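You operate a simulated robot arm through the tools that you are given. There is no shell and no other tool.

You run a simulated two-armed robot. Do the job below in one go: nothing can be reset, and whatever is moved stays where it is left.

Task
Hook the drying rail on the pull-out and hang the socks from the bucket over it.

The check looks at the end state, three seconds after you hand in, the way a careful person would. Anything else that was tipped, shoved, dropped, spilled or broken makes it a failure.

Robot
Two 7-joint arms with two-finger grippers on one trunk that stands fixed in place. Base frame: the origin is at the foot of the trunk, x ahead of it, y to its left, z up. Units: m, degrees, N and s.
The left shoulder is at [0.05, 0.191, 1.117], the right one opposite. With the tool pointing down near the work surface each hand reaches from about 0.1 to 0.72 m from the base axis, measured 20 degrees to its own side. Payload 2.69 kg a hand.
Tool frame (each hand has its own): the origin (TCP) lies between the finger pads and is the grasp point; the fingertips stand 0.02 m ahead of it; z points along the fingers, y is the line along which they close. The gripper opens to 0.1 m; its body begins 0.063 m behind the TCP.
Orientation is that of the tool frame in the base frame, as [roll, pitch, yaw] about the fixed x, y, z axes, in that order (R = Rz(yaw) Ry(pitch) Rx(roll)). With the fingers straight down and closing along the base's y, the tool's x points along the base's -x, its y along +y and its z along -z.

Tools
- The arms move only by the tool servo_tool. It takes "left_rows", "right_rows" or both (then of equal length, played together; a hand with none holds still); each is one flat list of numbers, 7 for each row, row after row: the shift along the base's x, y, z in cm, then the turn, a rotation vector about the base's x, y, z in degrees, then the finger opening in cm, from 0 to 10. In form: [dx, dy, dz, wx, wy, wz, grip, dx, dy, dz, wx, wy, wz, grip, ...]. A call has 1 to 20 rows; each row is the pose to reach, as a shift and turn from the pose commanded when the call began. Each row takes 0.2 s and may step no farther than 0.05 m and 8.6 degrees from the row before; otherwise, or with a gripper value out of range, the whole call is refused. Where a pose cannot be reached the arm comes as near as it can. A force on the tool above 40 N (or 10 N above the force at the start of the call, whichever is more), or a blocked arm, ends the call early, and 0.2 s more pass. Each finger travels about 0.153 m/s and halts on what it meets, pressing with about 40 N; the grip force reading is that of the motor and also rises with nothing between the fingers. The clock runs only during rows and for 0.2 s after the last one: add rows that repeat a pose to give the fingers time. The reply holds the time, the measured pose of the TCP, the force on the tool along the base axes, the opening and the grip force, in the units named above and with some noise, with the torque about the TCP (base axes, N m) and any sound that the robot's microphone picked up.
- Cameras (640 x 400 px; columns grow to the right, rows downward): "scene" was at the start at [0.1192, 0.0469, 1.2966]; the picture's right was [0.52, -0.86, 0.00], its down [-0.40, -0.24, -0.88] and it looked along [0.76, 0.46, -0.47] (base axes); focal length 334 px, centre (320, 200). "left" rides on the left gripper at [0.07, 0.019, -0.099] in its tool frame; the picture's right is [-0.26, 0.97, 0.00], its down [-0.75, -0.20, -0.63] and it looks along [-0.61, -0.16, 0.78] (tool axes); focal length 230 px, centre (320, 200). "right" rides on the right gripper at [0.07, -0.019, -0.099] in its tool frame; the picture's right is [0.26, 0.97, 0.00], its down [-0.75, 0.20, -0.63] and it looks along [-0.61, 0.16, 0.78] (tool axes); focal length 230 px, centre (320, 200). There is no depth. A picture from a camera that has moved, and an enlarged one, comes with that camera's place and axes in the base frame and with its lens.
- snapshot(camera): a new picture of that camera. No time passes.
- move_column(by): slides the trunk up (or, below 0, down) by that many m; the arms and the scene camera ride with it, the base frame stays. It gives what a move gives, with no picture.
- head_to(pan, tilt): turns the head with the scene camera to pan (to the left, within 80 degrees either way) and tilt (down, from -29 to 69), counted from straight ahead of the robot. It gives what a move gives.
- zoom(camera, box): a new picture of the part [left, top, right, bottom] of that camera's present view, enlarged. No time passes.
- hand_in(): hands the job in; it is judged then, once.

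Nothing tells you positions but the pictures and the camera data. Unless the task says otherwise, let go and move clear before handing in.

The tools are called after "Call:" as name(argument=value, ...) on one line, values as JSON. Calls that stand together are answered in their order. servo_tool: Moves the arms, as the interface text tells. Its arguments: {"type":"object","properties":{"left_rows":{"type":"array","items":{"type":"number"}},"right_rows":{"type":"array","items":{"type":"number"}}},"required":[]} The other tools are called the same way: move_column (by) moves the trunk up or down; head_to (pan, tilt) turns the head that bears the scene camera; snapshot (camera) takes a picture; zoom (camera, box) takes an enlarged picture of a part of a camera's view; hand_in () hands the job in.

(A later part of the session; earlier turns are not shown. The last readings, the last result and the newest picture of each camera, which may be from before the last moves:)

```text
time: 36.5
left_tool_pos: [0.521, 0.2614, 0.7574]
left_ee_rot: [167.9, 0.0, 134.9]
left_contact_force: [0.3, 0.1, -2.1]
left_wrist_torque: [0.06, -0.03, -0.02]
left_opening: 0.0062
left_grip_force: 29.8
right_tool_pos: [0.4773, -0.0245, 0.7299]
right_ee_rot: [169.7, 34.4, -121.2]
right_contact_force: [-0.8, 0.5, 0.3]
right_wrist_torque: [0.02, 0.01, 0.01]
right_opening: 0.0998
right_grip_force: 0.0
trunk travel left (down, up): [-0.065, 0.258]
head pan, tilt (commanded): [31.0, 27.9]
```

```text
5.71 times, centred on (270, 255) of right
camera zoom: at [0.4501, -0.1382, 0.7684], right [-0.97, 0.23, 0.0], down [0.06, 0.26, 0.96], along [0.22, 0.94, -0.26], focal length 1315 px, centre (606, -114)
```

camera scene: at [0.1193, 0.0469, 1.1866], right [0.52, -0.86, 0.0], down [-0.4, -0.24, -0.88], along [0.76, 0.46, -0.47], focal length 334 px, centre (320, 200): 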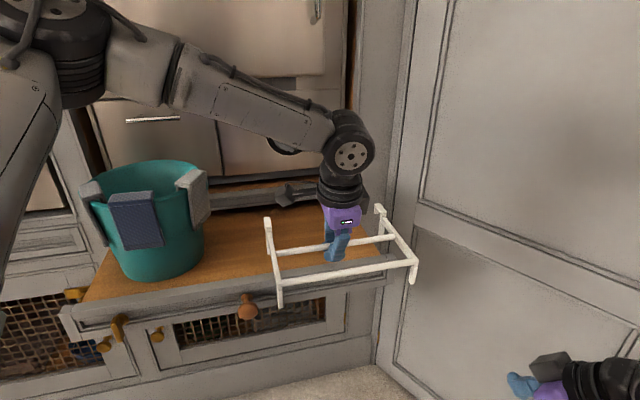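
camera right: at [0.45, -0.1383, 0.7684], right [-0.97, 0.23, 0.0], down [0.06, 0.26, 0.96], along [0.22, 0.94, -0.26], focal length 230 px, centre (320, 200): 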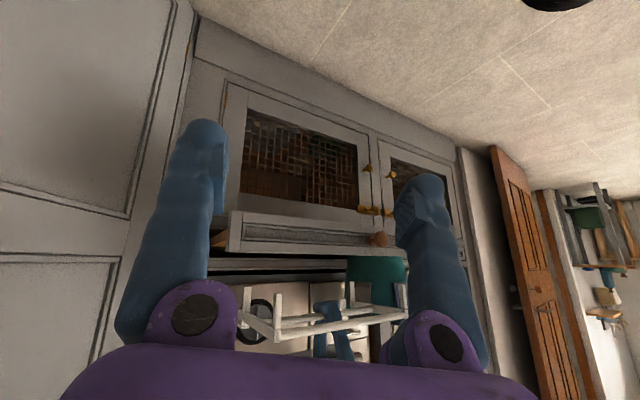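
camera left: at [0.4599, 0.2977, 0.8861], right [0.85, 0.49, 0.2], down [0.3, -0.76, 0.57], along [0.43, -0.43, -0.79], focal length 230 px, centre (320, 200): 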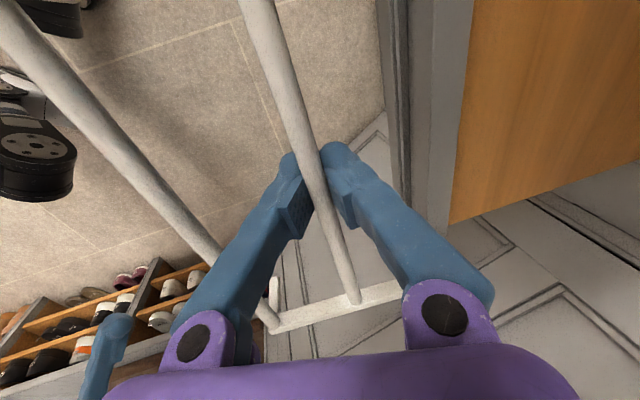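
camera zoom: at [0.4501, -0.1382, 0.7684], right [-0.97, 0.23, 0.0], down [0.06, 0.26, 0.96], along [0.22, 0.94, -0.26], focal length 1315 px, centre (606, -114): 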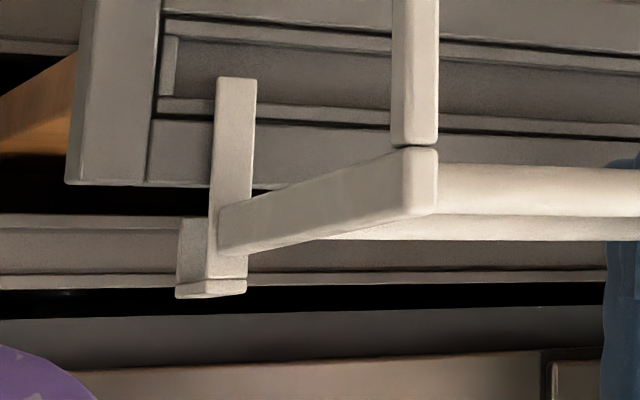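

Tips are now about 4 mm behind the lip's back edge and the posts about 3 mm in front of its face, so the hooks straddle the lip. Lowering in small steps while watching the force.

Call:
servo_tool(left_rows=[0, 0, -0.4, 0, 0, 0, 0, 0, 0, -0.8, 0, 0, 0, 0, 0, 0, -1.2, 0, 0, 0, 0, 0, 0, -1.5, 0, 0, 0, 0])

Call:
zoom(camera="scene", box=[365, 225, 425, 275])

Call:
zoom(camera="scene", box=[255, 240, 315, 300])

Call:
zoom(camera="right", box=[230, 220, 310, 290])

```text
time: 37.5
left_tool_pos: [0.5206, 0.2633, 0.7432]
left_ee_rot: [168.0, 0.0, 135.1]
left_contact_force: [-0.7, 0.2, -1.9]
left_wrist_torque: [0.05, -0.03, -0.03]
left_opening: 0.0061
left_grip_force: 29.7
right_tool_pos: [0.4775, -0.0228, 0.7299]
right_ee_rot: [169.8, 34.4, -121.2]
right_contact_force: [-0.3, -0.3, -0.2]
right_wrist_torque: [0.0, 0.01, 0.06]
right_opening: 0.1
right_grip_force: 0.1
trunk travel left (down, up): [-0.065, 0.258]
head pan, tilt (commanded): [31.0, 27.9]
```

```text
8.00 times, centred on (395, 250) of scene
camera zoom: at [0.1194, 0.047, 1.1866], right [0.52, -0.86, 0.0], down [-0.4, -0.24, -0.88], along [0.76, 0.46, -0.47], focal length 2669 px, centre (-280, -200)
```

zoom: 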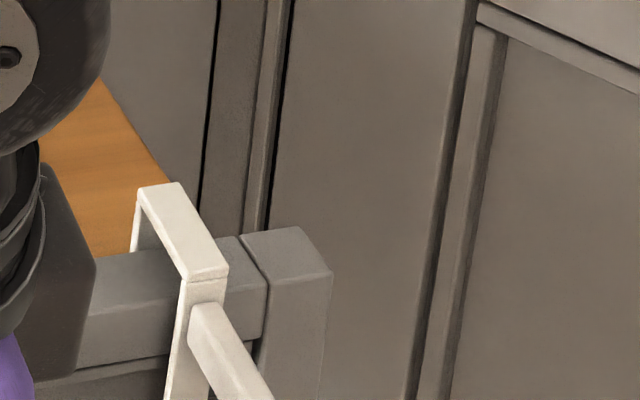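

```text
6.67 times, centred on (285, 270) of scene
camera zoom: at [0.1194, 0.047, 1.1866], right [0.52, -0.86, 0.0], down [-0.4, -0.24, -0.88], along [0.76, 0.46, -0.47], focal length 2224 px, centre (553, -267)
```

zoom: 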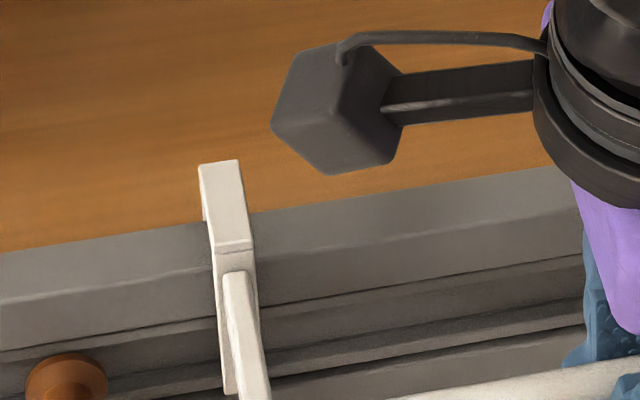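

```text
5.71 times, centred on (270, 255) of right
camera zoom: at [0.4501, -0.1382, 0.7684], right [-0.97, 0.23, 0.0], down [0.06, 0.26, 0.96], along [0.22, 0.94, -0.26], focal length 1315 px, centre (606, -114)
```

zoom: 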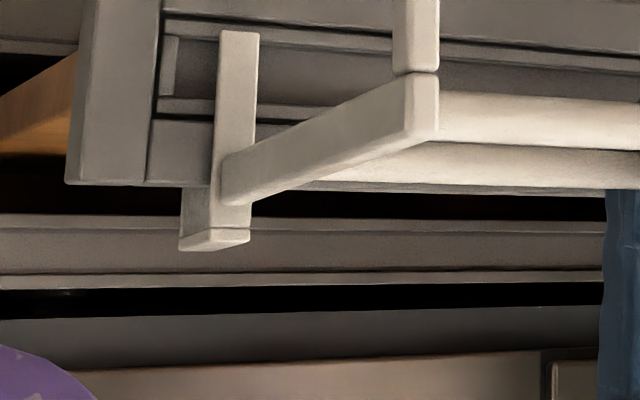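

The tips have passed behind the lip with no contact force. Continuing down to seat the hooks.

Call:
servo_tool(left_rows=[0, 0, -0.3, 0, 0, 0, 0, 0, 0, -0.6, 0, 0, 0, 0, 0, 0, -0.9, 0, 0, 0, 0, 0, 0, -0.9, 0, 0, 0, 0])

Call:
zoom(camera="scene", box=[365, 225, 425, 275])

Call:
zoom(camera="right", box=[230, 220, 310, 290])

```text
time: 38.5
left_tool_pos: [0.5223, 0.2631, 0.7347]
left_ee_rot: [167.9, -0.1, 135.0]
left_contact_force: [2.8, 2.8, 0.9]
left_wrist_torque: [-0.02, 0.04, -0.06]
left_opening: 0.0
left_grip_force: 29.4
right_tool_pos: [0.4773, -0.0253, 0.7293]
right_ee_rot: [169.6, 34.4, -121.2]
right_contact_force: [-0.3, 0.5, 0.6]
right_wrist_torque: [0.0, 0.03, 0.0]
right_opening: 0.1001
right_grip_force: 0.0
trunk travel left (down, up): [-0.065, 0.258]
head pan, tilt (commanded): [31.0, 27.9]
```

```text
8.00 times, centred on (395, 250) of scene
camera zoom: at [0.1192, 0.047, 1.1866], right [0.52, -0.86, 0.0], down [-0.4, -0.24, -0.88], along [0.76, 0.46, -0.47], focal length 2669 px, centre (-280, -200)
```

zoom: 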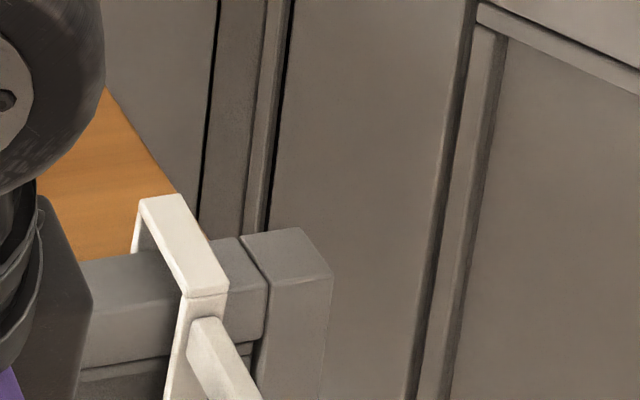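

```text
5.71 times, centred on (270, 255) of right
camera zoom: at [0.45, -0.1382, 0.7685], right [-0.97, 0.23, 0.0], down [0.06, 0.26, 0.96], along [0.22, 0.94, -0.26], focal length 1315 px, centre (606, -114)
```

zoom: 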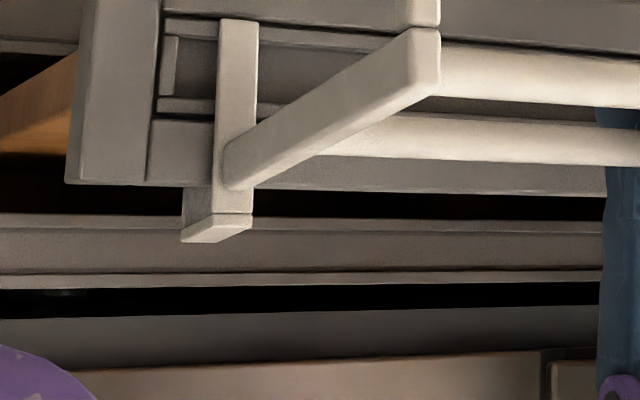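

The fingers have slipped off the rod (opening 0), so I need to see whether the rail is now hanging on the lip by itself.

Call:
snapshot(camera="scene")

Call:
zoom(camera="scene", box=[250, 220, 430, 350])

Call:
snapshot(camera="left")

Call:
zoom(camera="right", box=[210, 190, 410, 320])

```text
taken
camera scene: at [0.1192, 0.047, 1.1866], right [0.52, -0.86, 0.0], down [-0.4, -0.24, -0.88], along [0.76, 0.46, -0.47], focal length 334 px, centre (320, 200)
```

scene: 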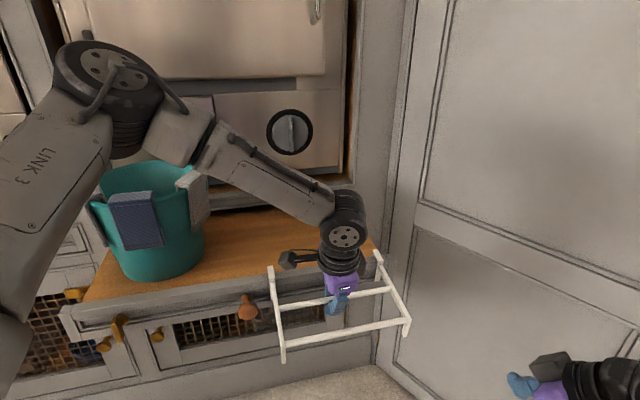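

```text
3.08 times, centred on (340, 285) of scene
camera zoom: at [0.1192, 0.047, 1.1866], right [0.52, -0.86, 0.0], down [-0.4, -0.24, -0.88], along [0.76, 0.46, -0.47], focal length 1027 px, centre (258, -62)
```

zoom: 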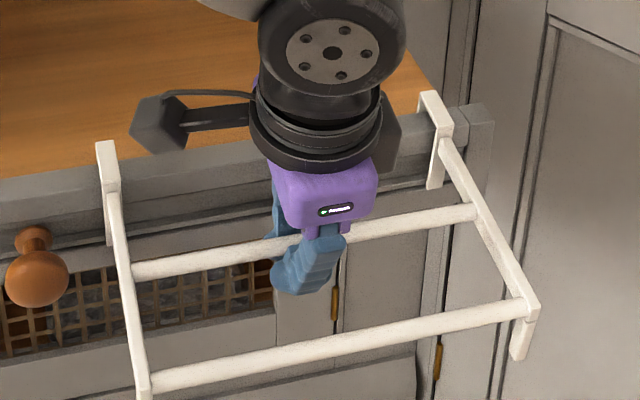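

```text
taken
camera left: at [0.4711, 0.3104, 0.8358], right [0.85, 0.49, 0.2], down [0.3, -0.76, 0.57], along [0.43, -0.43, -0.79], focal length 230 px, centre (320, 200)
```

left: 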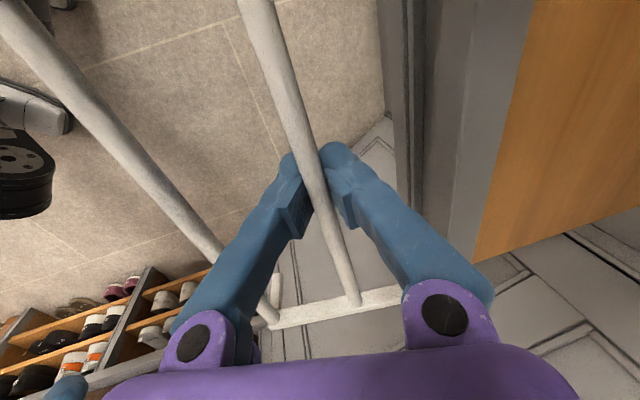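

```text
3.08 times, centred on (310, 255) of right
camera zoom: at [0.45, -0.1382, 0.7685], right [-0.97, 0.23, 0.0], down [0.06, 0.26, 0.96], along [0.22, 0.94, -0.26], focal length 708 px, centre (351, 31)
```

zoom: 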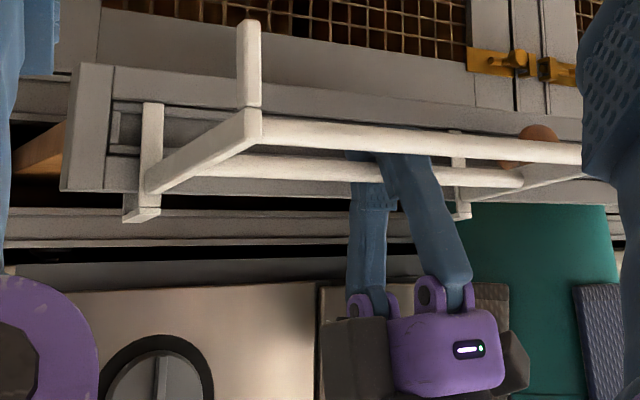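

The rod has slipped up above the closed fingertips, so the hand is still partly holding the rail. There is about 4 N sideways, which suggests the tips are pressed against the lip's back face. I'll ease the hand a few mm toward the cabinet and slightly down to relieve that.

Call:
servo_tool(left_rows=[0.2, 0.2, -0.2, 0, 0, 0, 0, 0.35, 0.35, -0.4, 0, 0, 0, 0, 0.35, 0.35, -0.6, 0, 0, 0, 0, 0.35, 0.35, -0.6, 0, 0, 0, 0])

Call:
zoom(camera="scene", box=[365, 225, 425, 275])

Call:
zoom(camera="right", box=[210, 190, 410, 320])

Call:
snapshot(camera="left")

```text
time: 39.5
left_tool_pos: [0.5248, 0.2656, 0.7281]
left_ee_rot: [168.0, 0.0, 134.9]
left_contact_force: [-1.7, -0.8, -1.8]
left_wrist_torque: [0.0, -0.03, -0.02]
left_opening: 0.0001
left_grip_force: 30.0
right_tool_pos: [0.4768, -0.0235, 0.7302]
right_ee_rot: [169.7, 34.4, -121.3]
right_contact_force: [-0.2, 0.7, 0.8]
right_wrist_torque: [0.0, 0.0, -0.03]
right_opening: 0.0998
right_grip_force: 0.1
trunk travel left (down, up): [-0.065, 0.258]
head pan, tilt (commanded): [31.0, 27.9]
```

```text
8.00 times, centred on (395, 250) of scene
camera zoom: at [0.1192, 0.0469, 1.1866], right [0.52, -0.86, 0.0], down [-0.4, -0.24, -0.88], along [0.76, 0.46, -0.47], focal length 2669 px, centre (-280, -200)
```

zoom: 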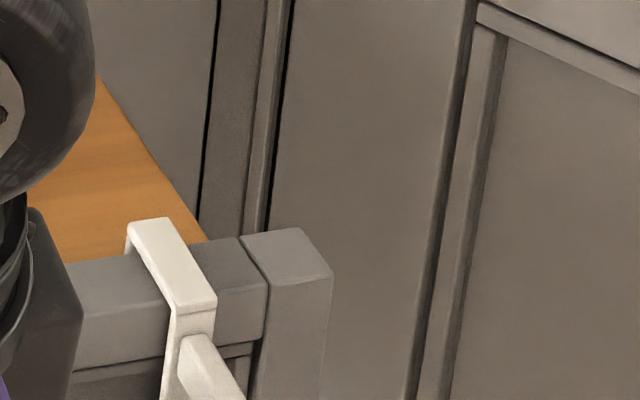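

```text
3.08 times, centred on (310, 255) of right
camera zoom: at [0.45, -0.1383, 0.7685], right [-0.97, 0.23, 0.0], down [0.06, 0.26, 0.96], along [0.22, 0.94, -0.26], focal length 708 px, centre (351, 31)
```

zoom: 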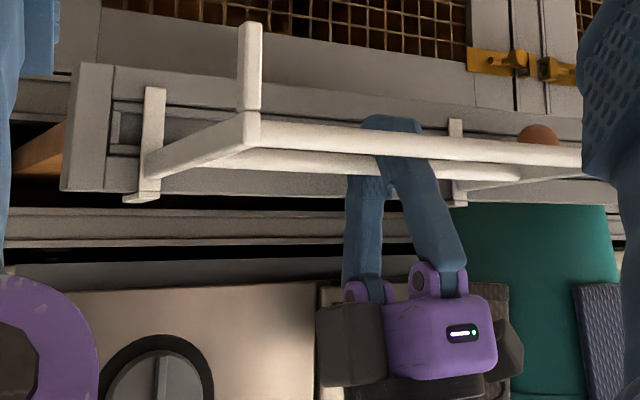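

```text
taken
camera left: at [0.4743, 0.3136, 0.8296], right [0.85, 0.49, 0.2], down [0.3, -0.76, 0.57], along [0.43, -0.43, -0.79], focal length 230 px, centre (320, 200)
```

left: 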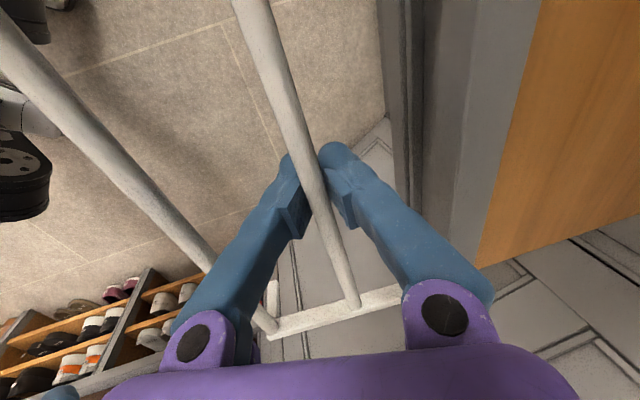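

The hooks look seated on the lip now. I'll lower a few more mm to unload the hand, then open the fingers around the rod.

Call:
servo_tool(left_rows=[0, 0, -0.2, 0, 0, 0, 0, 0, 0, -0.4, 0, 0, 0, 0, 0, 0, -0.4, 0, 0, 0, 0.6, 0, 0, -0.4, 0, 0, 0, 1.2, 0, 0, -0.4, 0, 0, 0, 2, 0, 0, -0.4, 0, 0, 0, 3, 0, 0, -0.4, 0, 0, 0, 3.5])

Call:
zoom(camera="scene", box=[250, 220, 430, 350])

Call:
zoom(camera="right", box=[210, 190, 410, 320])

Call:
snapshot(camera="left")

```text
time: 41.1
left_tool_pos: [0.5248, 0.2657, 0.7245]
left_ee_rot: [167.9, 0.0, 135.0]
left_contact_force: [-0.3, -0.5, 0.3]
left_wrist_torque: [0.0, -0.02, 0.0]
left_opening: 0.0349
left_grip_force: 0.1
right_tool_pos: [0.4757, -0.024, 0.7297]
right_ee_rot: [169.7, 34.4, -121.2]
right_contact_force: [0.4, -0.2, -0.5]
right_wrist_torque: [-0.03, 0.03, -0.03]
right_opening: 0.0997
right_grip_force: 0.0
trunk travel left (down, up): [-0.065, 0.258]
head pan, tilt (commanded): [31.0, 27.9]
```

```text
3.08 times, centred on (340, 285) of scene
camera zoom: at [0.1192, 0.0469, 1.1866], right [0.52, -0.86, 0.0], down [-0.4, -0.24, -0.88], along [0.76, 0.46, -0.47], focal length 1027 px, centre (258, -62)
```

zoom: 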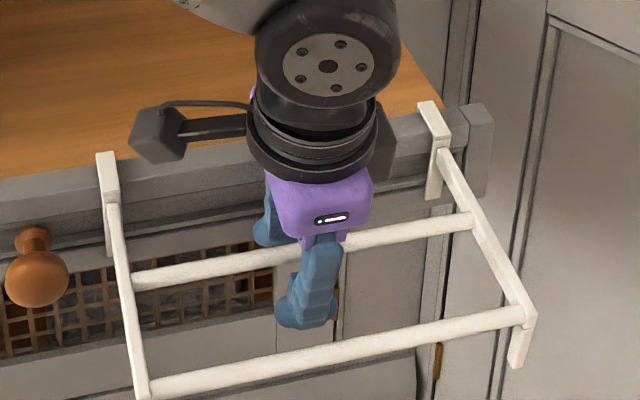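

```text
3.08 times, centred on (310, 255) of right
camera zoom: at [0.45, -0.1383, 0.7685], right [-0.97, 0.23, 0.0], down [0.06, 0.26, 0.96], along [0.22, 0.94, -0.26], focal length 708 px, centre (351, 31)
```

zoom: 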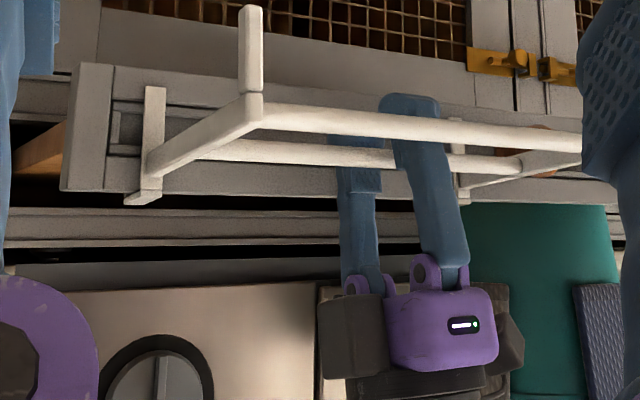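

```text
taken
camera left: at [0.4736, 0.3136, 0.826], right [0.85, 0.49, 0.2], down [0.3, -0.76, 0.57], along [0.43, -0.43, -0.79], focal length 230 px, centre (320, 200)
```

left: 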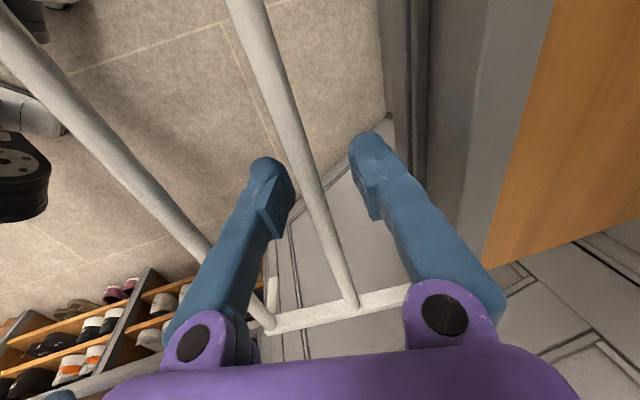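

The rail hangs freely on the lip. Withdrawing the hand straight up along its axis.

Call:
servo_tool(left_rows=[-0.4, -0.4, 2.5, 0, 0, 0, 3.5, -0.8, -0.8, 5, 0, 0, 0, 3.5, -1.2, -1.2, 8, 0, 0, 0, 3.5, -1.6, -1.6, 11, 0, 0, 0, 3.5, -2, -2, 15, 0, 0, 0, 3.5, -2, -2, 19, 0, 0, 0, 3.5])

Call:
snapshot(camera="scene")

Call:
zoom(camera="scene", box=[250, 220, 430, 380])

Call:
zoom(camera="right", box=[210, 190, 410, 320])

Call:
snapshot(camera="left")

```text
time: 42.5
left_tool_pos: [0.5052, 0.2429, 0.9178]
left_ee_rot: [168.1, 0.1, 134.9]
left_contact_force: [-0.2, 0.1, -0.3]
left_wrist_torque: [0.0, 0.02, 0.0]
left_opening: 0.0353
left_grip_force: 0.0
right_tool_pos: [0.4754, -0.0245, 0.7301]
right_ee_rot: [169.8, 34.4, -121.2]
right_contact_force: [-0.7, -0.2, 0.4]
right_wrist_torque: [0.01, -0.01, 0.0]
right_opening: 0.1
right_grip_force: 0.0
trunk travel left (down, up): [-0.065, 0.258]
head pan, tilt (commanded): [31.0, 27.9]
```

```text
taken
camera scene: at [0.119, 0.0468, 1.1866], right [0.52, -0.86, 0.0], down [-0.4, -0.24, -0.88], along [0.76, 0.46, -0.47], focal length 334 px, centre (320, 200)
```

scene: 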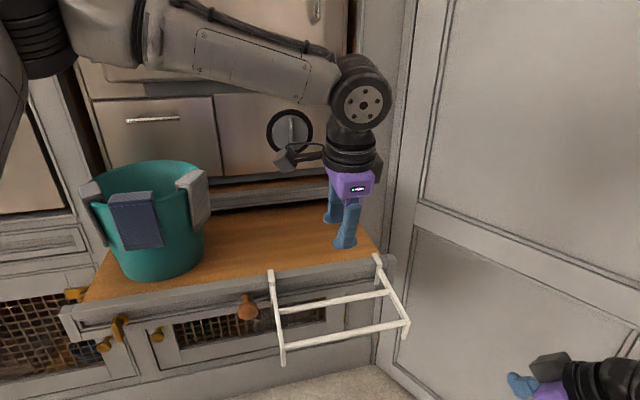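

```text
2.50 times, centred on (340, 300) of scene
camera zoom: at [0.119, 0.0468, 1.1866], right [0.52, -0.86, 0.0], down [-0.4, -0.24, -0.88], along [0.76, 0.46, -0.47], focal length 834 px, centre (270, -50)
```

zoom: 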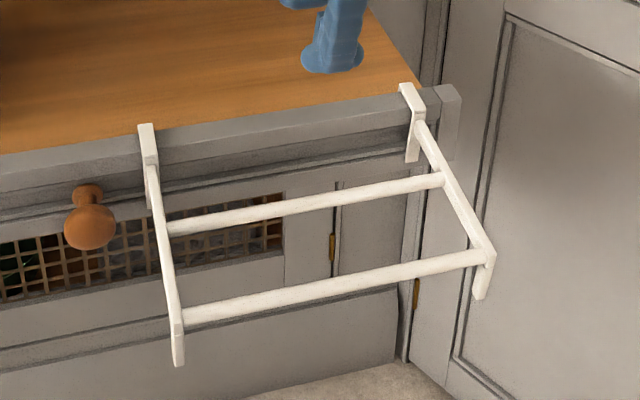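

```text
3.08 times, centred on (310, 255) of right
camera zoom: at [0.4498, -0.1384, 0.7686], right [-0.97, 0.23, 0.0], down [0.06, 0.26, 0.96], along [0.22, 0.94, -0.26], focal length 708 px, centre (351, 31)
```

zoom: 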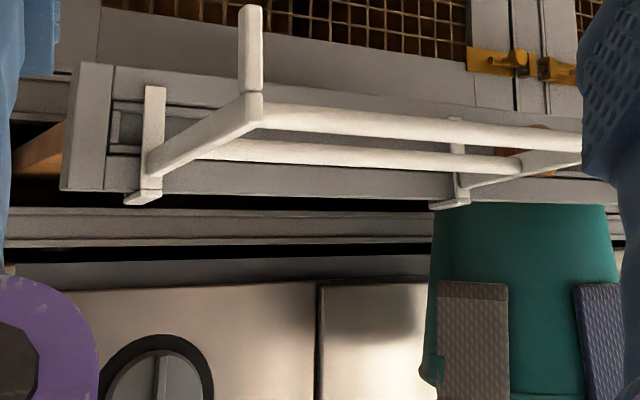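

```text
taken
camera left: at [0.4534, 0.2911, 1.0196], right [0.85, 0.49, 0.2], down [0.3, -0.76, 0.57], along [0.43, -0.43, -0.79], focal length 230 px, centre (320, 200)
```

left: 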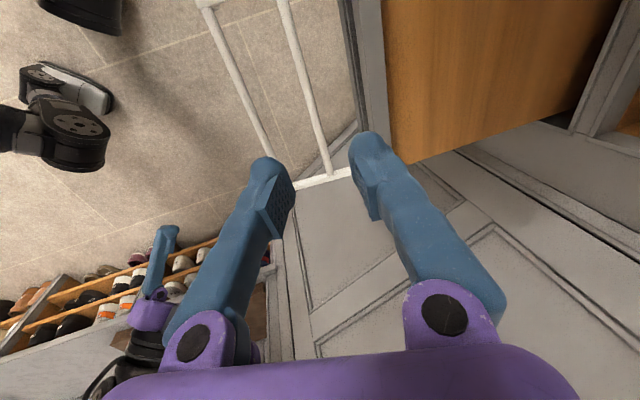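

The rail is hooked securely on both sides. Now the socks: I'll move the left hand to look at the bucket and socks from close above.

Call:
servo_tool(left_rows=[-2.5, 2.9, 2, -1.6, 0.7, 6.4, 6, -5, 5.9, 4, -3.2, 1.3, 12.8, 8, -7.5, 8.9, 6, -4.9, 2, 19.2, 10, -10, 11.8, 8, -6.5, 2.7, 25.6, 10, -12.5, 14.8, 10, -8.1, 3.4, 32, 10, -15, 17.7, 12, -9.8, 4, 38.4, 10, -17.5, 20.7, 14.2, -11.4, 4.7, 44.8, 10])

Call:
snapshot(camera="left")

Call:
snapshot(camera="scene")

```text
time: 44.1
left_tool_pos: [0.3306, 0.4515, 1.0587]
left_ee_rot: [180.0, 0.0, -180.0]
left_contact_force: [0.2, 1.5, 0.2]
left_wrist_torque: [0.01, -0.02, 0.03]
left_opening: 0.0999
left_grip_force: 0.0
right_tool_pos: [0.4769, -0.0239, 0.7313]
right_ee_rot: [169.6, 34.4, -121.3]
right_contact_force: [1.0, -0.1, 0.8]
right_wrist_torque: [-0.04, -0.02, 0.01]
right_opening: 0.1001
right_grip_force: 0.0
trunk travel left (down, up): [-0.065, 0.258]
head pan, tilt (commanded): [31.0, 27.9]
```

```text
taken
camera left: at [0.2619, 0.4713, 1.1585], right [0.26, 0.97, 0.0], down [0.75, -0.2, 0.63], along [0.61, -0.16, -0.78], focal length 230 px, centre (320, 200)
```

left: 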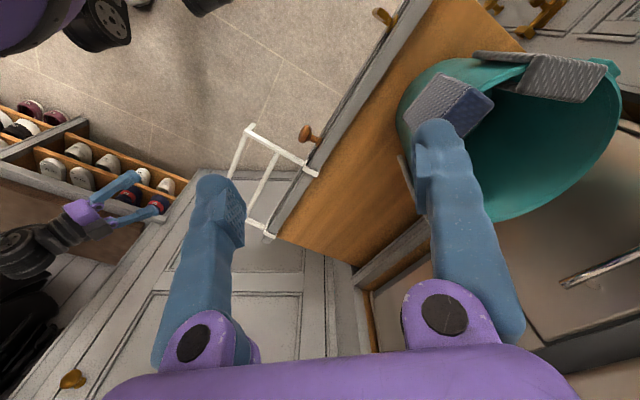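

```text
taken
camera scene: at [0.119, 0.047, 1.1866], right [0.52, -0.86, 0.0], down [-0.4, -0.24, -0.88], along [0.76, 0.46, -0.47], focal length 334 px, centre (320, 200)
```

scene: 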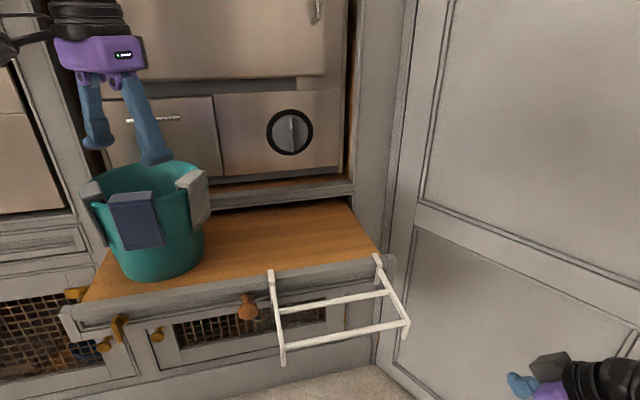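

Call:
servo_tool(left_rows=[-0.2, 1.7, 0.5, 0, 0, 7.5, 10, -0.4, 3.4, 1, 0, 0, 15, 10, -0.5, 5.2, 1.5, 0, 0, 22.5, 10, -0.7, 6.9, 2, 0, 0, 30, 10, -0.8, 8.6, 2, 0, 0, 37.5, 10, -1, 10.3, 2, 0, 0, 45, 10, -1.1, 12, 2, 0, 0, 52.5, 10, -1.2, 13, 2, 0, 0, 60, 10])

Call:
snapshot(camera="left")

```text
time: 45.9
left_tool_pos: [0.3179, 0.583, 1.0754]
left_ee_rot: [-179.9, -0.1, -119.7]
left_contact_force: [0.1, 0.5, 0.7]
left_wrist_torque: [0.04, 0.0, 0.03]
left_opening: 0.1003
left_grip_force: 0.0
right_tool_pos: [0.4768, -0.0246, 0.7301]
right_ee_rot: [169.7, 34.4, -121.2]
right_contact_force: [0.2, -0.7, 0.5]
right_wrist_torque: [0.02, 0.0, 0.02]
right_opening: 0.1001
right_grip_force: 0.1
trunk travel left (down, up): [-0.065, 0.258]
head pan, tilt (commanded): [31.0, 27.9]
```

```text
taken
camera left: at [0.268, 0.5319, 1.1757], right [-0.71, 0.7, 0.0], down [0.55, 0.55, 0.63], along [0.44, 0.45, -0.78], focal length 230 px, centre (320, 200)
```

left: 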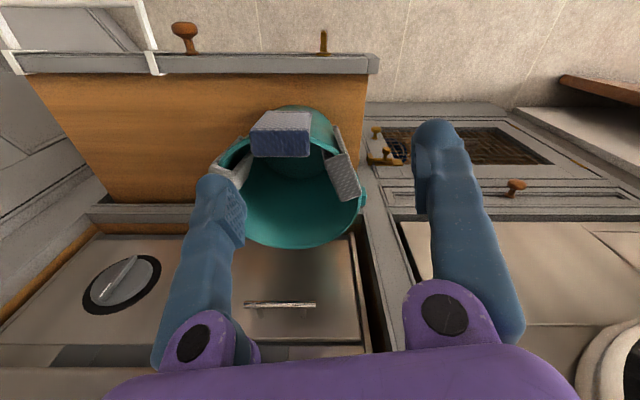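

Call:
zoom(camera="left", box=[200, 90, 390, 260])

Call:
zoom(camera="left", box=[230, 95, 330, 175])

Call:
zoom(camera="scene", box=[70, 140, 230, 290])

```text
2.35 times, centred on (295, 175) of left
camera zoom: at [0.268, 0.5319, 1.1757], right [-0.71, 0.7, 0.0], down [0.55, 0.55, 0.63], along [0.44, 0.45, -0.78], focal length 541 px, centre (379, 259)
```

zoom: 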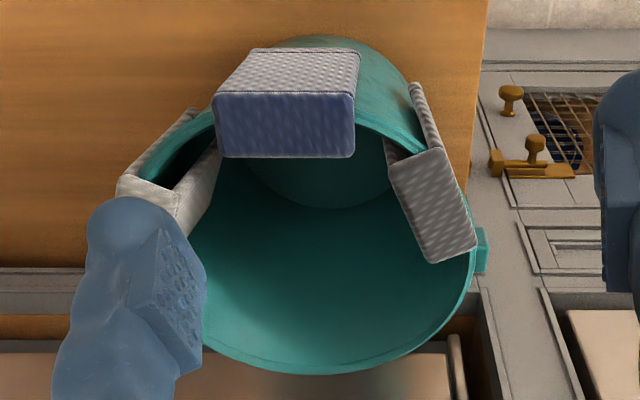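

```text
5.00 times, centred on (280, 135) of left
camera zoom: at [0.268, 0.5319, 1.1757], right [-0.71, 0.7, 0.0], down [0.55, 0.55, 0.63], along [0.44, 0.45, -0.78], focal length 1150 px, centre (520, 525)
```

zoom: 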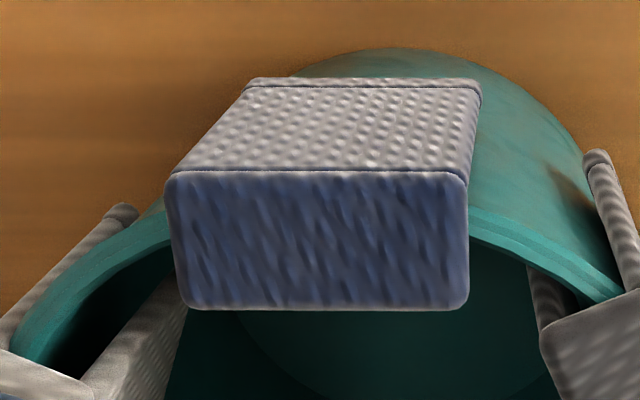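

```text
2.67 times, centred on (150, 215) of scene
camera zoom: at [0.1192, 0.0469, 1.1866], right [0.52, -0.86, 0.0], down [-0.4, -0.24, -0.88], along [0.76, 0.46, -0.47], focal length 890 px, centre (773, 160)
```

zoom: 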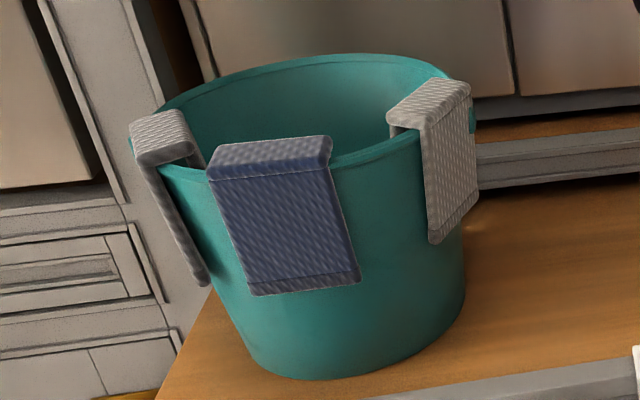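

I see three inverted‑U socks on the rim. The navy one faces me squarely: top at z≈0.92, about 7 cm wide, 3.3 cm deep and 9 cm long, centred near (0.385, 0.585). I can straddle each sock's fold front to back, with the rim staying inside the U. I'll turn the hand so it closes along the depth direction above the navy sock.

Call:
servo_tool(left_rows=[0.5, 0, 0, 0, 0, -8.1, 10, 1, 0, 0, 0, 0, -16.2, 10, 1.5, 0, 0, 0, 0, -24.3, 10, 2, 0, 0, 0, 0, -32.4, 10, 2.6, 0, 0, 0, 0, -40.5, 10, 3.1, 0, 0, 0, 0, -48.6, 10, 3.6, 0, 0, 0, 0, -56.7, 10, 4.1, 0, 0, 0, 0, -64.8, 10, 4.6, 0, 0, 0, 0, -72.9, 9, 5.1, 0.1, 0, 0, 0, -81, 8, 5.7, 0.1, 0, 0, 0, -89.1, 7, 6.2, 0.2, -1, 0, 0, -97.2, 6.5, 6.7, 0.2, -2, 0, 0, -105.3, 6.5])

Call:
snapshot(camera="left")

Call:
zoom(camera="scene", box=[70, 100, 230, 290])

```text
time: 48.7
left_tool_pos: [0.3846, 0.5851, 1.0567]
left_ee_rot: [-180.0, 0.1, 134.5]
left_contact_force: [-0.2, -0.1, -0.9]
left_wrist_torque: [-0.04, 0.0, 0.01]
left_opening: 0.0651
left_grip_force: 0.1
right_tool_pos: [0.4772, -0.0238, 0.7303]
right_ee_rot: [169.7, 34.5, -121.2]
right_contact_force: [-0.9, -0.2, -0.3]
right_wrist_torque: [0.01, 0.0, 0.04]
right_opening: 0.0998
right_grip_force: 0.1
trunk travel left (down, up): [-0.065, 0.258]
head pan, tilt (commanded): [31.0, 27.9]
```

```text
taken
camera left: at [0.3501, 0.6484, 1.1555], right [0.87, 0.49, 0.0], down [0.38, -0.68, 0.63], along [0.31, -0.55, -0.78], focal length 230 px, centre (320, 200)
```

left: 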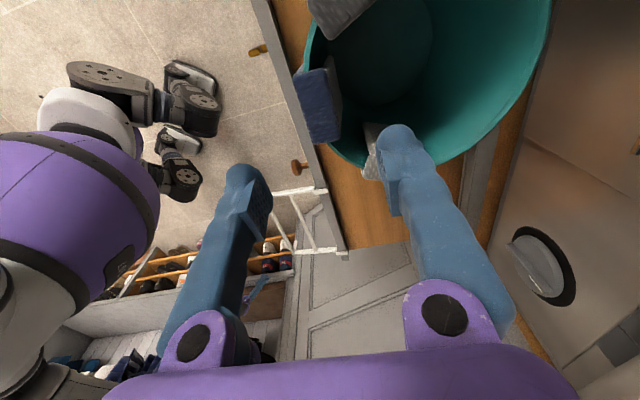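

```text
2.11 times, centred on (150, 195) of scene
camera zoom: at [0.1193, 0.047, 1.1866], right [0.52, -0.86, 0.0], down [-0.4, -0.24, -0.88], along [0.76, 0.46, -0.47], focal length 702 px, centre (678, 210)
```

zoom: 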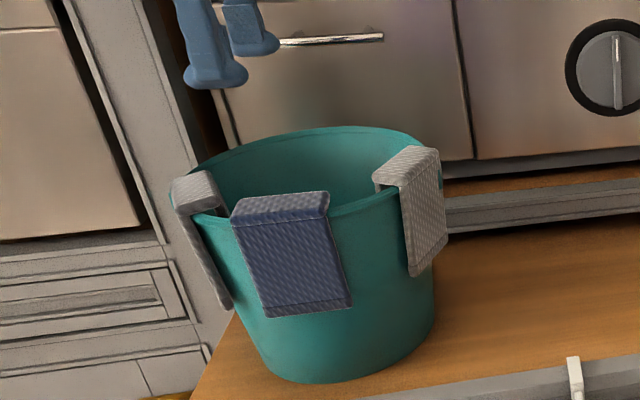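

Call:
zoom(camera="left", box=[270, 40, 410, 180])

```text
2.86 times, centred on (340, 110) of left
camera zoom: at [0.3501, 0.6484, 1.1555], right [0.87, 0.49, 0.0], down [0.38, -0.68, 0.63], along [0.31, -0.55, -0.78], focal length 657 px, centre (263, 457)
```

zoom: 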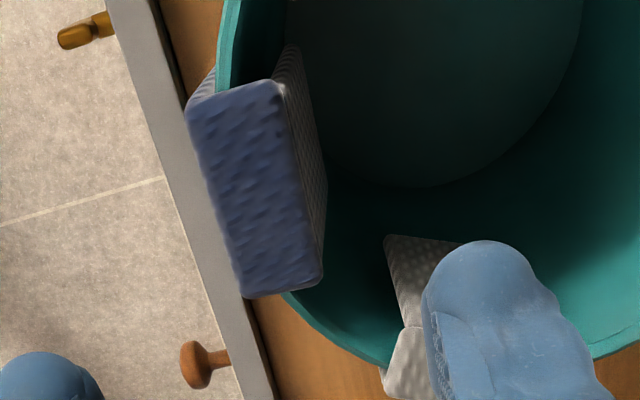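

The navy sock sits right under the hand. Descending to straddle it.

Call:
servo_tool(left_rows=[0, -0.1, -3.5, 0, 0, 0, 6.5, 0.1, -0.2, -7, 0, 0, 0, 6.5, 0.1, -0.3, -10.5, 0, 0, 0, 6.5, 0.1, -0.3, -13, 0, 0, 0, 6.5, 0.1, -0.3, -15, 0, 0, 0, 6.5])

Call:
snapshot(camera="left")

Call:
zoom(camera="scene", box=[70, 130, 230, 290])

```text
time: 49.9
left_tool_pos: [0.3892, 0.5821, 0.9028]
left_ee_rot: [180.0, 0.0, 134.7]
left_contact_force: [0.4, -0.6, -0.1]
left_wrist_torque: [0.01, 0.0, 0.02]
left_opening: 0.065
left_grip_force: 0.1
right_tool_pos: [0.4764, -0.0246, 0.7303]
right_ee_rot: [169.7, 34.4, -121.2]
right_contact_force: [-0.3, -0.2, 0.6]
right_wrist_torque: [-0.02, -0.01, -0.02]
right_opening: 0.1
right_grip_force: 0.1
trunk travel left (down, up): [-0.065, 0.258]
head pan, tilt (commanded): [31.0, 27.9]
```

```text
taken
camera left: at [0.3527, 0.6454, 1.0033], right [0.87, 0.5, 0.0], down [0.39, -0.67, 0.63], along [0.31, -0.55, -0.78], focal length 230 px, centre (320, 200)
```

left: 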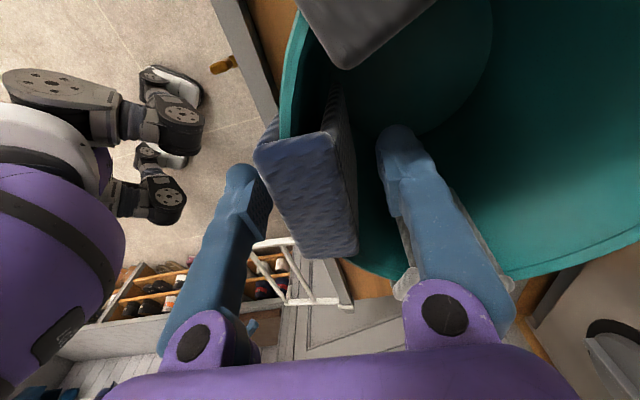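

```text
2.50 times, centred on (150, 210) of scene
camera zoom: at [0.1192, 0.047, 1.1866], right [0.52, -0.86, 0.0], down [-0.4, -0.24, -0.88], along [0.76, 0.46, -0.47], focal length 834 px, centre (745, 175)
```

zoom: 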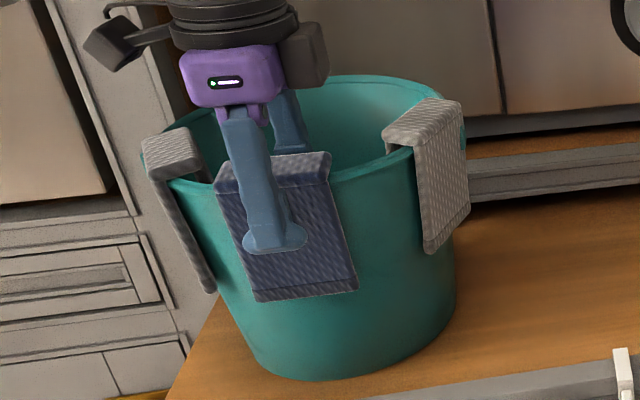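

Straddling the sock, about 5 mm off-centre. I'll centre the hand and close slowly.

Call:
servo_tool(left_rows=[-0.4, -0.3, 0, 0, 0, 0, 6.5, -0.4, -0.3, 0, 0, 0, 0, 5.5, -0.4, -0.3, 0, 0, 0, 0, 4.5, -0.4, -0.3, 0, 0, 0, 0, 3.8, -0.4, -0.3, 0, 0, 0, 0, 3.3, -0.4, -0.3, 0, 0, 0, 0, 3, -0.4, -0.3, 0, 0, 0, 0, 3])

Call:
snapshot(camera="left")

Call:
zoom(camera="scene", box=[70, 130, 230, 290])

```text
time: 51.5
left_tool_pos: [0.3839, 0.5783, 0.9049]
left_ee_rot: [180.0, 0.0, 134.7]
left_contact_force: [1.3, 1.3, 0.0]
left_wrist_torque: [0.01, 0.02, -0.04]
left_opening: 0.0317
left_grip_force: 39.7
right_tool_pos: [0.4769, -0.0231, 0.7305]
right_ee_rot: [169.6, 34.4, -121.2]
right_contact_force: [-0.3, -0.2, 1.4]
right_wrist_torque: [-0.01, 0.03, 0.0]
right_opening: 0.1001
right_grip_force: 0.0
trunk travel left (down, up): [-0.065, 0.258]
head pan, tilt (commanded): [31.0, 27.9]
```

```text
taken
camera left: at [0.348, 0.6418, 1.0042], right [0.87, 0.5, 0.0], down [0.39, -0.67, 0.63], along [0.31, -0.55, -0.78], focal length 230 px, centre (320, 200)
```

left: 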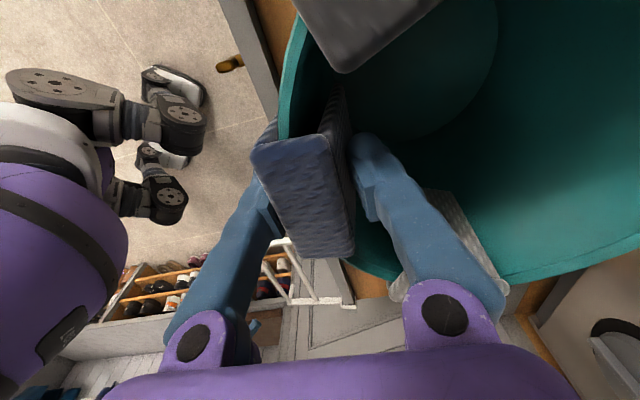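

```text
2.50 times, centred on (150, 210) of scene
camera zoom: at [0.1193, 0.047, 1.1866], right [0.52, -0.86, 0.0], down [-0.4, -0.24, -0.88], along [0.76, 0.46, -0.47], focal length 834 px, centre (745, 175)
```

zoom: 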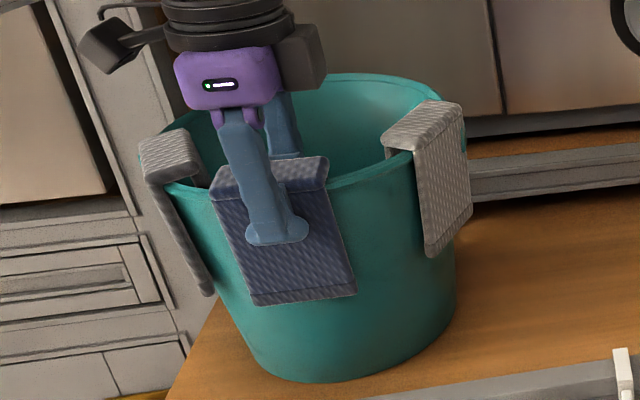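

The sock is gripped (3.2 cm, 40 N). Lifting it straight up off the rim.

Call:
servo_tool(left_rows=[0, 0, 1, 0, 0, 0, 3, 0, 0, 2.5, 0, 0, 0, 3, 0, 0, 4.5, 0, 0, 0, 3, 0, 0, 6.5, 0, 0, 0, 3, 0, 0, 8.5, 0, 0, 0, 3, 0, 0, 10.5, 0, 0, 0, 3, 0, 0, 12.5, 0, 0, 0, 3])

Call:
snapshot(camera="left")

Call:
zoom(camera="scene", box=[70, 100, 230, 290])

```text
time: 53.1
left_tool_pos: [0.3808, 0.5778, 1.031]
left_ee_rot: [-180.0, 0.0, 134.6]
left_contact_force: [0.4, 0.0, -3.1]
left_wrist_torque: [-0.22, 0.21, -0.02]
left_opening: 0.0313
left_grip_force: 39.8
right_tool_pos: [0.4764, -0.0228, 0.7302]
right_ee_rot: [169.6, 34.4, -121.2]
right_contact_force: [0.7, 0.9, -0.1]
right_wrist_torque: [0.01, 0.01, 0.01]
right_opening: 0.0998
right_grip_force: 0.1
trunk travel left (down, up): [-0.065, 0.258]
head pan, tilt (commanded): [31.0, 27.9]
```

```text
taken
camera left: at [0.345, 0.6406, 1.1312], right [0.87, 0.5, 0.0], down [0.39, -0.67, 0.63], along [0.31, -0.55, -0.78], focal length 230 px, centre (320, 200)
```

left: 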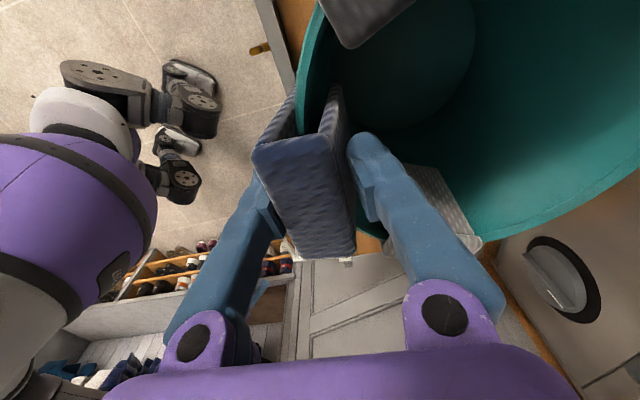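

```text
2.11 times, centred on (150, 195) of scene
camera zoom: at [0.1193, 0.047, 1.1865], right [0.51, -0.86, 0.0], down [-0.4, -0.24, -0.88], along [0.76, 0.45, -0.47], focal length 702 px, centre (678, 210)
```

zoom: 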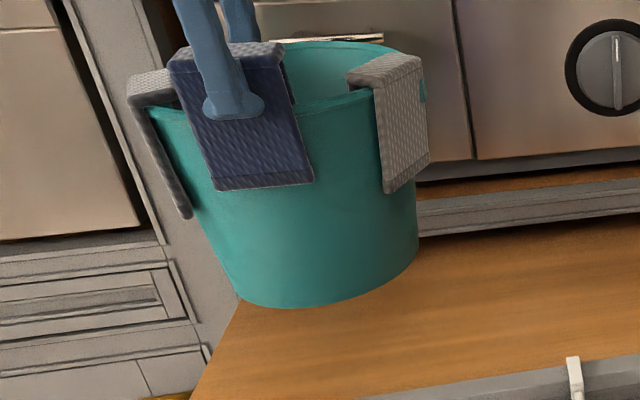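

The squeeze clamped the bucket's rim inside the sock and the bucket came up with it. I'll lower it straight back to where it stood, then regrip higher on the sock's top fold only.

Call:
servo_tool(left_rows=[0, 0, -2, 0, 0, 0, 3, 0, 0, -4, 0, 0, 0, 3, 0, 0, -6, 0, 0, 0, 3, 0, 0, -8, 0, 0, 0, 3, 0, 0, -9.5, 0, 0, 0, 3, 0, 0, -10.5, 0, 0, 0, 3, 0, 0, -11.3, 0, 0, 0, 3, 0, 0, -11.3, 0, 0, 0, 3])

Call:
zoom(camera="scene", box=[70, 130, 230, 290])

```text
time: 54.9
left_tool_pos: [0.3809, 0.5783, 0.9183]
left_ee_rot: [179.9, 0.0, 134.6]
left_contact_force: [1.0, 0.7, 1.8]
left_wrist_torque: [0.13, -0.14, -0.03]
left_opening: 0.0318
left_grip_force: 39.8
right_tool_pos: [0.4767, -0.0243, 0.7302]
right_ee_rot: [169.7, 34.4, -121.2]
right_contact_force: [-0.1, 0.0, -0.2]
right_wrist_torque: [-0.01, -0.01, -0.03]
right_opening: 0.1001
right_grip_force: 0.0
trunk travel left (down, up): [-0.065, 0.258]
head pan, tilt (commanded): [31.0, 27.9]
```

```text
2.50 times, centred on (150, 210) of scene
camera zoom: at [0.1192, 0.0468, 1.1866], right [0.52, -0.86, 0.0], down [-0.4, -0.24, -0.88], along [0.76, 0.46, -0.47], focal length 834 px, centre (745, 175)
```

zoom: 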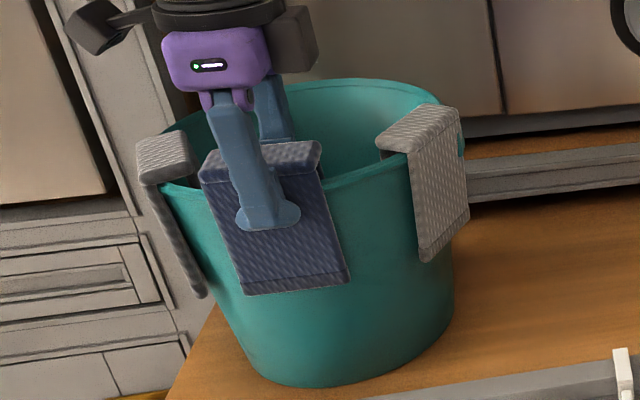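

The bucket's rear edge has touched down first. I'll continue lowering gently until it stands flat again.

Call:
servo_tool(left_rows=[0, 0, -0.4, 0, 0, 0, 3, 0, 0, -0.8, 0, 0, 0, 3, 0, 0, -1.1, 0, 0, 0, 3, 0, 0, -1.3, 0, 0, 0, 3, 0, 0, -1.3, 0, 0, 0, 3])

Call:
zoom(camera="scene", box=[70, 130, 230, 290])

```text
time: 56.1
left_tool_pos: [0.3827, 0.5781, 0.9065]
left_ee_rot: [-180.0, 0.0, 134.6]
left_contact_force: [1.0, 1.3, 0.5]
left_wrist_torque: [0.12, -0.17, 0.07]
left_opening: 0.0313
left_grip_force: 40.4
right_tool_pos: [0.4757, -0.0247, 0.7301]
right_ee_rot: [169.7, 34.4, -121.3]
right_contact_force: [0.3, 0.2, -0.2]
right_wrist_torque: [0.01, -0.01, -0.02]
right_opening: 0.0998
right_grip_force: 0.0
trunk travel left (down, up): [-0.065, 0.258]
head pan, tilt (commanded): [31.0, 27.9]
```

```text
2.50 times, centred on (150, 210) of scene
camera zoom: at [0.1192, 0.0469, 1.1866], right [0.52, -0.86, 0.0], down [-0.4, -0.24, -0.88], along [0.76, 0.46, -0.47], focal length 834 px, centre (745, 175)
```

zoom: 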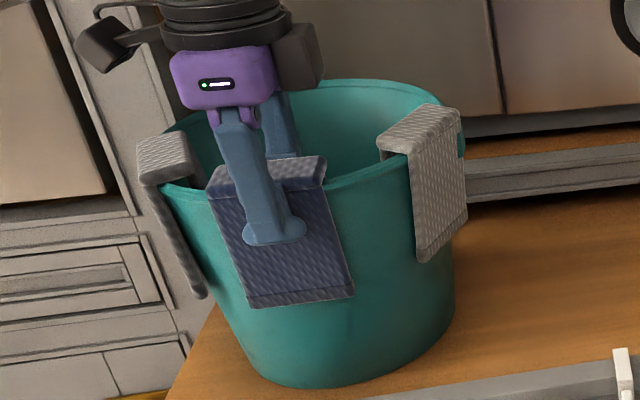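

The bucket stands flat again, within a few mm of its original place. Opening and backing up to look at the top fold's thickness.

Call:
servo_tool(left_rows=[0, 0, 0, 0, 0, 0, 4, 0, 0, 0, 0, 0, 0, 5, 0, 0, 0, 0, 0, 0, 6.5, 0, 0, 2, 0, 0, 0, 6.5, 0, 0, 5, 0, 0, 0, 6.5])

Call:
zoom(camera="scene", box=[70, 130, 230, 290])

Call:
zoom(camera="left", box=[230, 40, 410, 240])

Call:
zoom(camera="right", box=[330, 220, 430, 320])

```text
time: 57.3
left_tool_pos: [0.3832, 0.5788, 0.957]
left_ee_rot: [180.0, 0.0, 134.7]
left_contact_force: [-0.1, -0.5, -0.6]
left_wrist_torque: [0.01, 0.01, 0.02]
left_opening: 0.065
left_grip_force: 0.1
right_tool_pos: [0.4759, -0.0244, 0.7295]
right_ee_rot: [169.7, 34.4, -121.2]
right_contact_force: [0.5, -0.6, -0.1]
right_wrist_torque: [0.0, -0.03, 0.01]
right_opening: 0.1002
right_grip_force: 0.1
trunk travel left (down, up): [-0.065, 0.258]
head pan, tilt (commanded): [31.0, 27.9]
```

```text
2.50 times, centred on (150, 210) of scene
camera zoom: at [0.1191, 0.0466, 1.1866], right [0.51, -0.86, 0.0], down [-0.4, -0.24, -0.88], along [0.76, 0.46, -0.47], focal length 834 px, centre (745, 175)
```

zoom: 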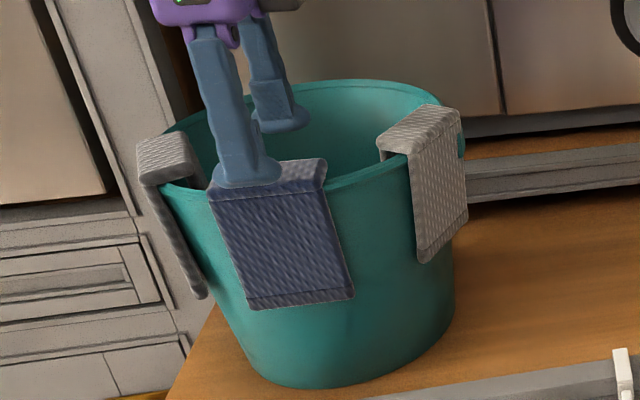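

```text
2.00 times, centred on (320, 140) of left
camera zoom: at [0.3474, 0.642, 1.0565], right [0.87, 0.5, 0.0], down [0.39, -0.67, 0.63], along [0.31, -0.55, -0.78], focal length 460 px, centre (320, 320)
```

zoom: 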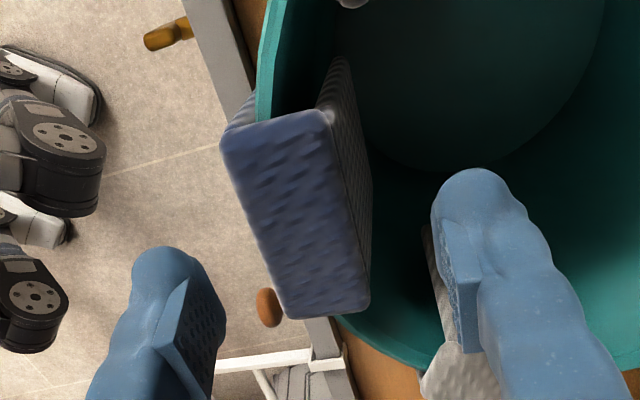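

```text
4.00 times, centred on (380, 270) of right
camera zoom: at [0.4499, -0.1385, 0.7684], right [-0.97, 0.23, 0.0], down [0.06, 0.26, 0.96], along [0.22, 0.94, -0.26], focal length 920 px, centre (80, -80)
```

zoom: 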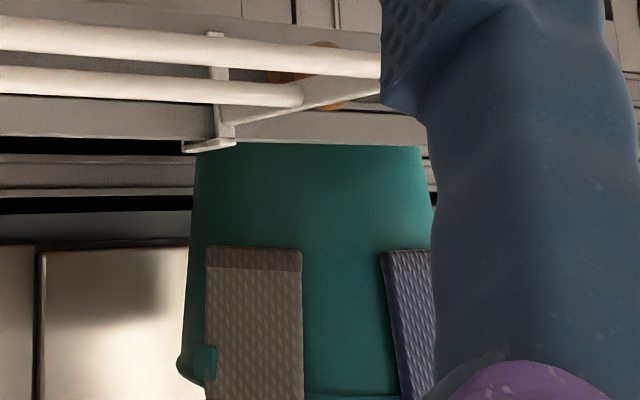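

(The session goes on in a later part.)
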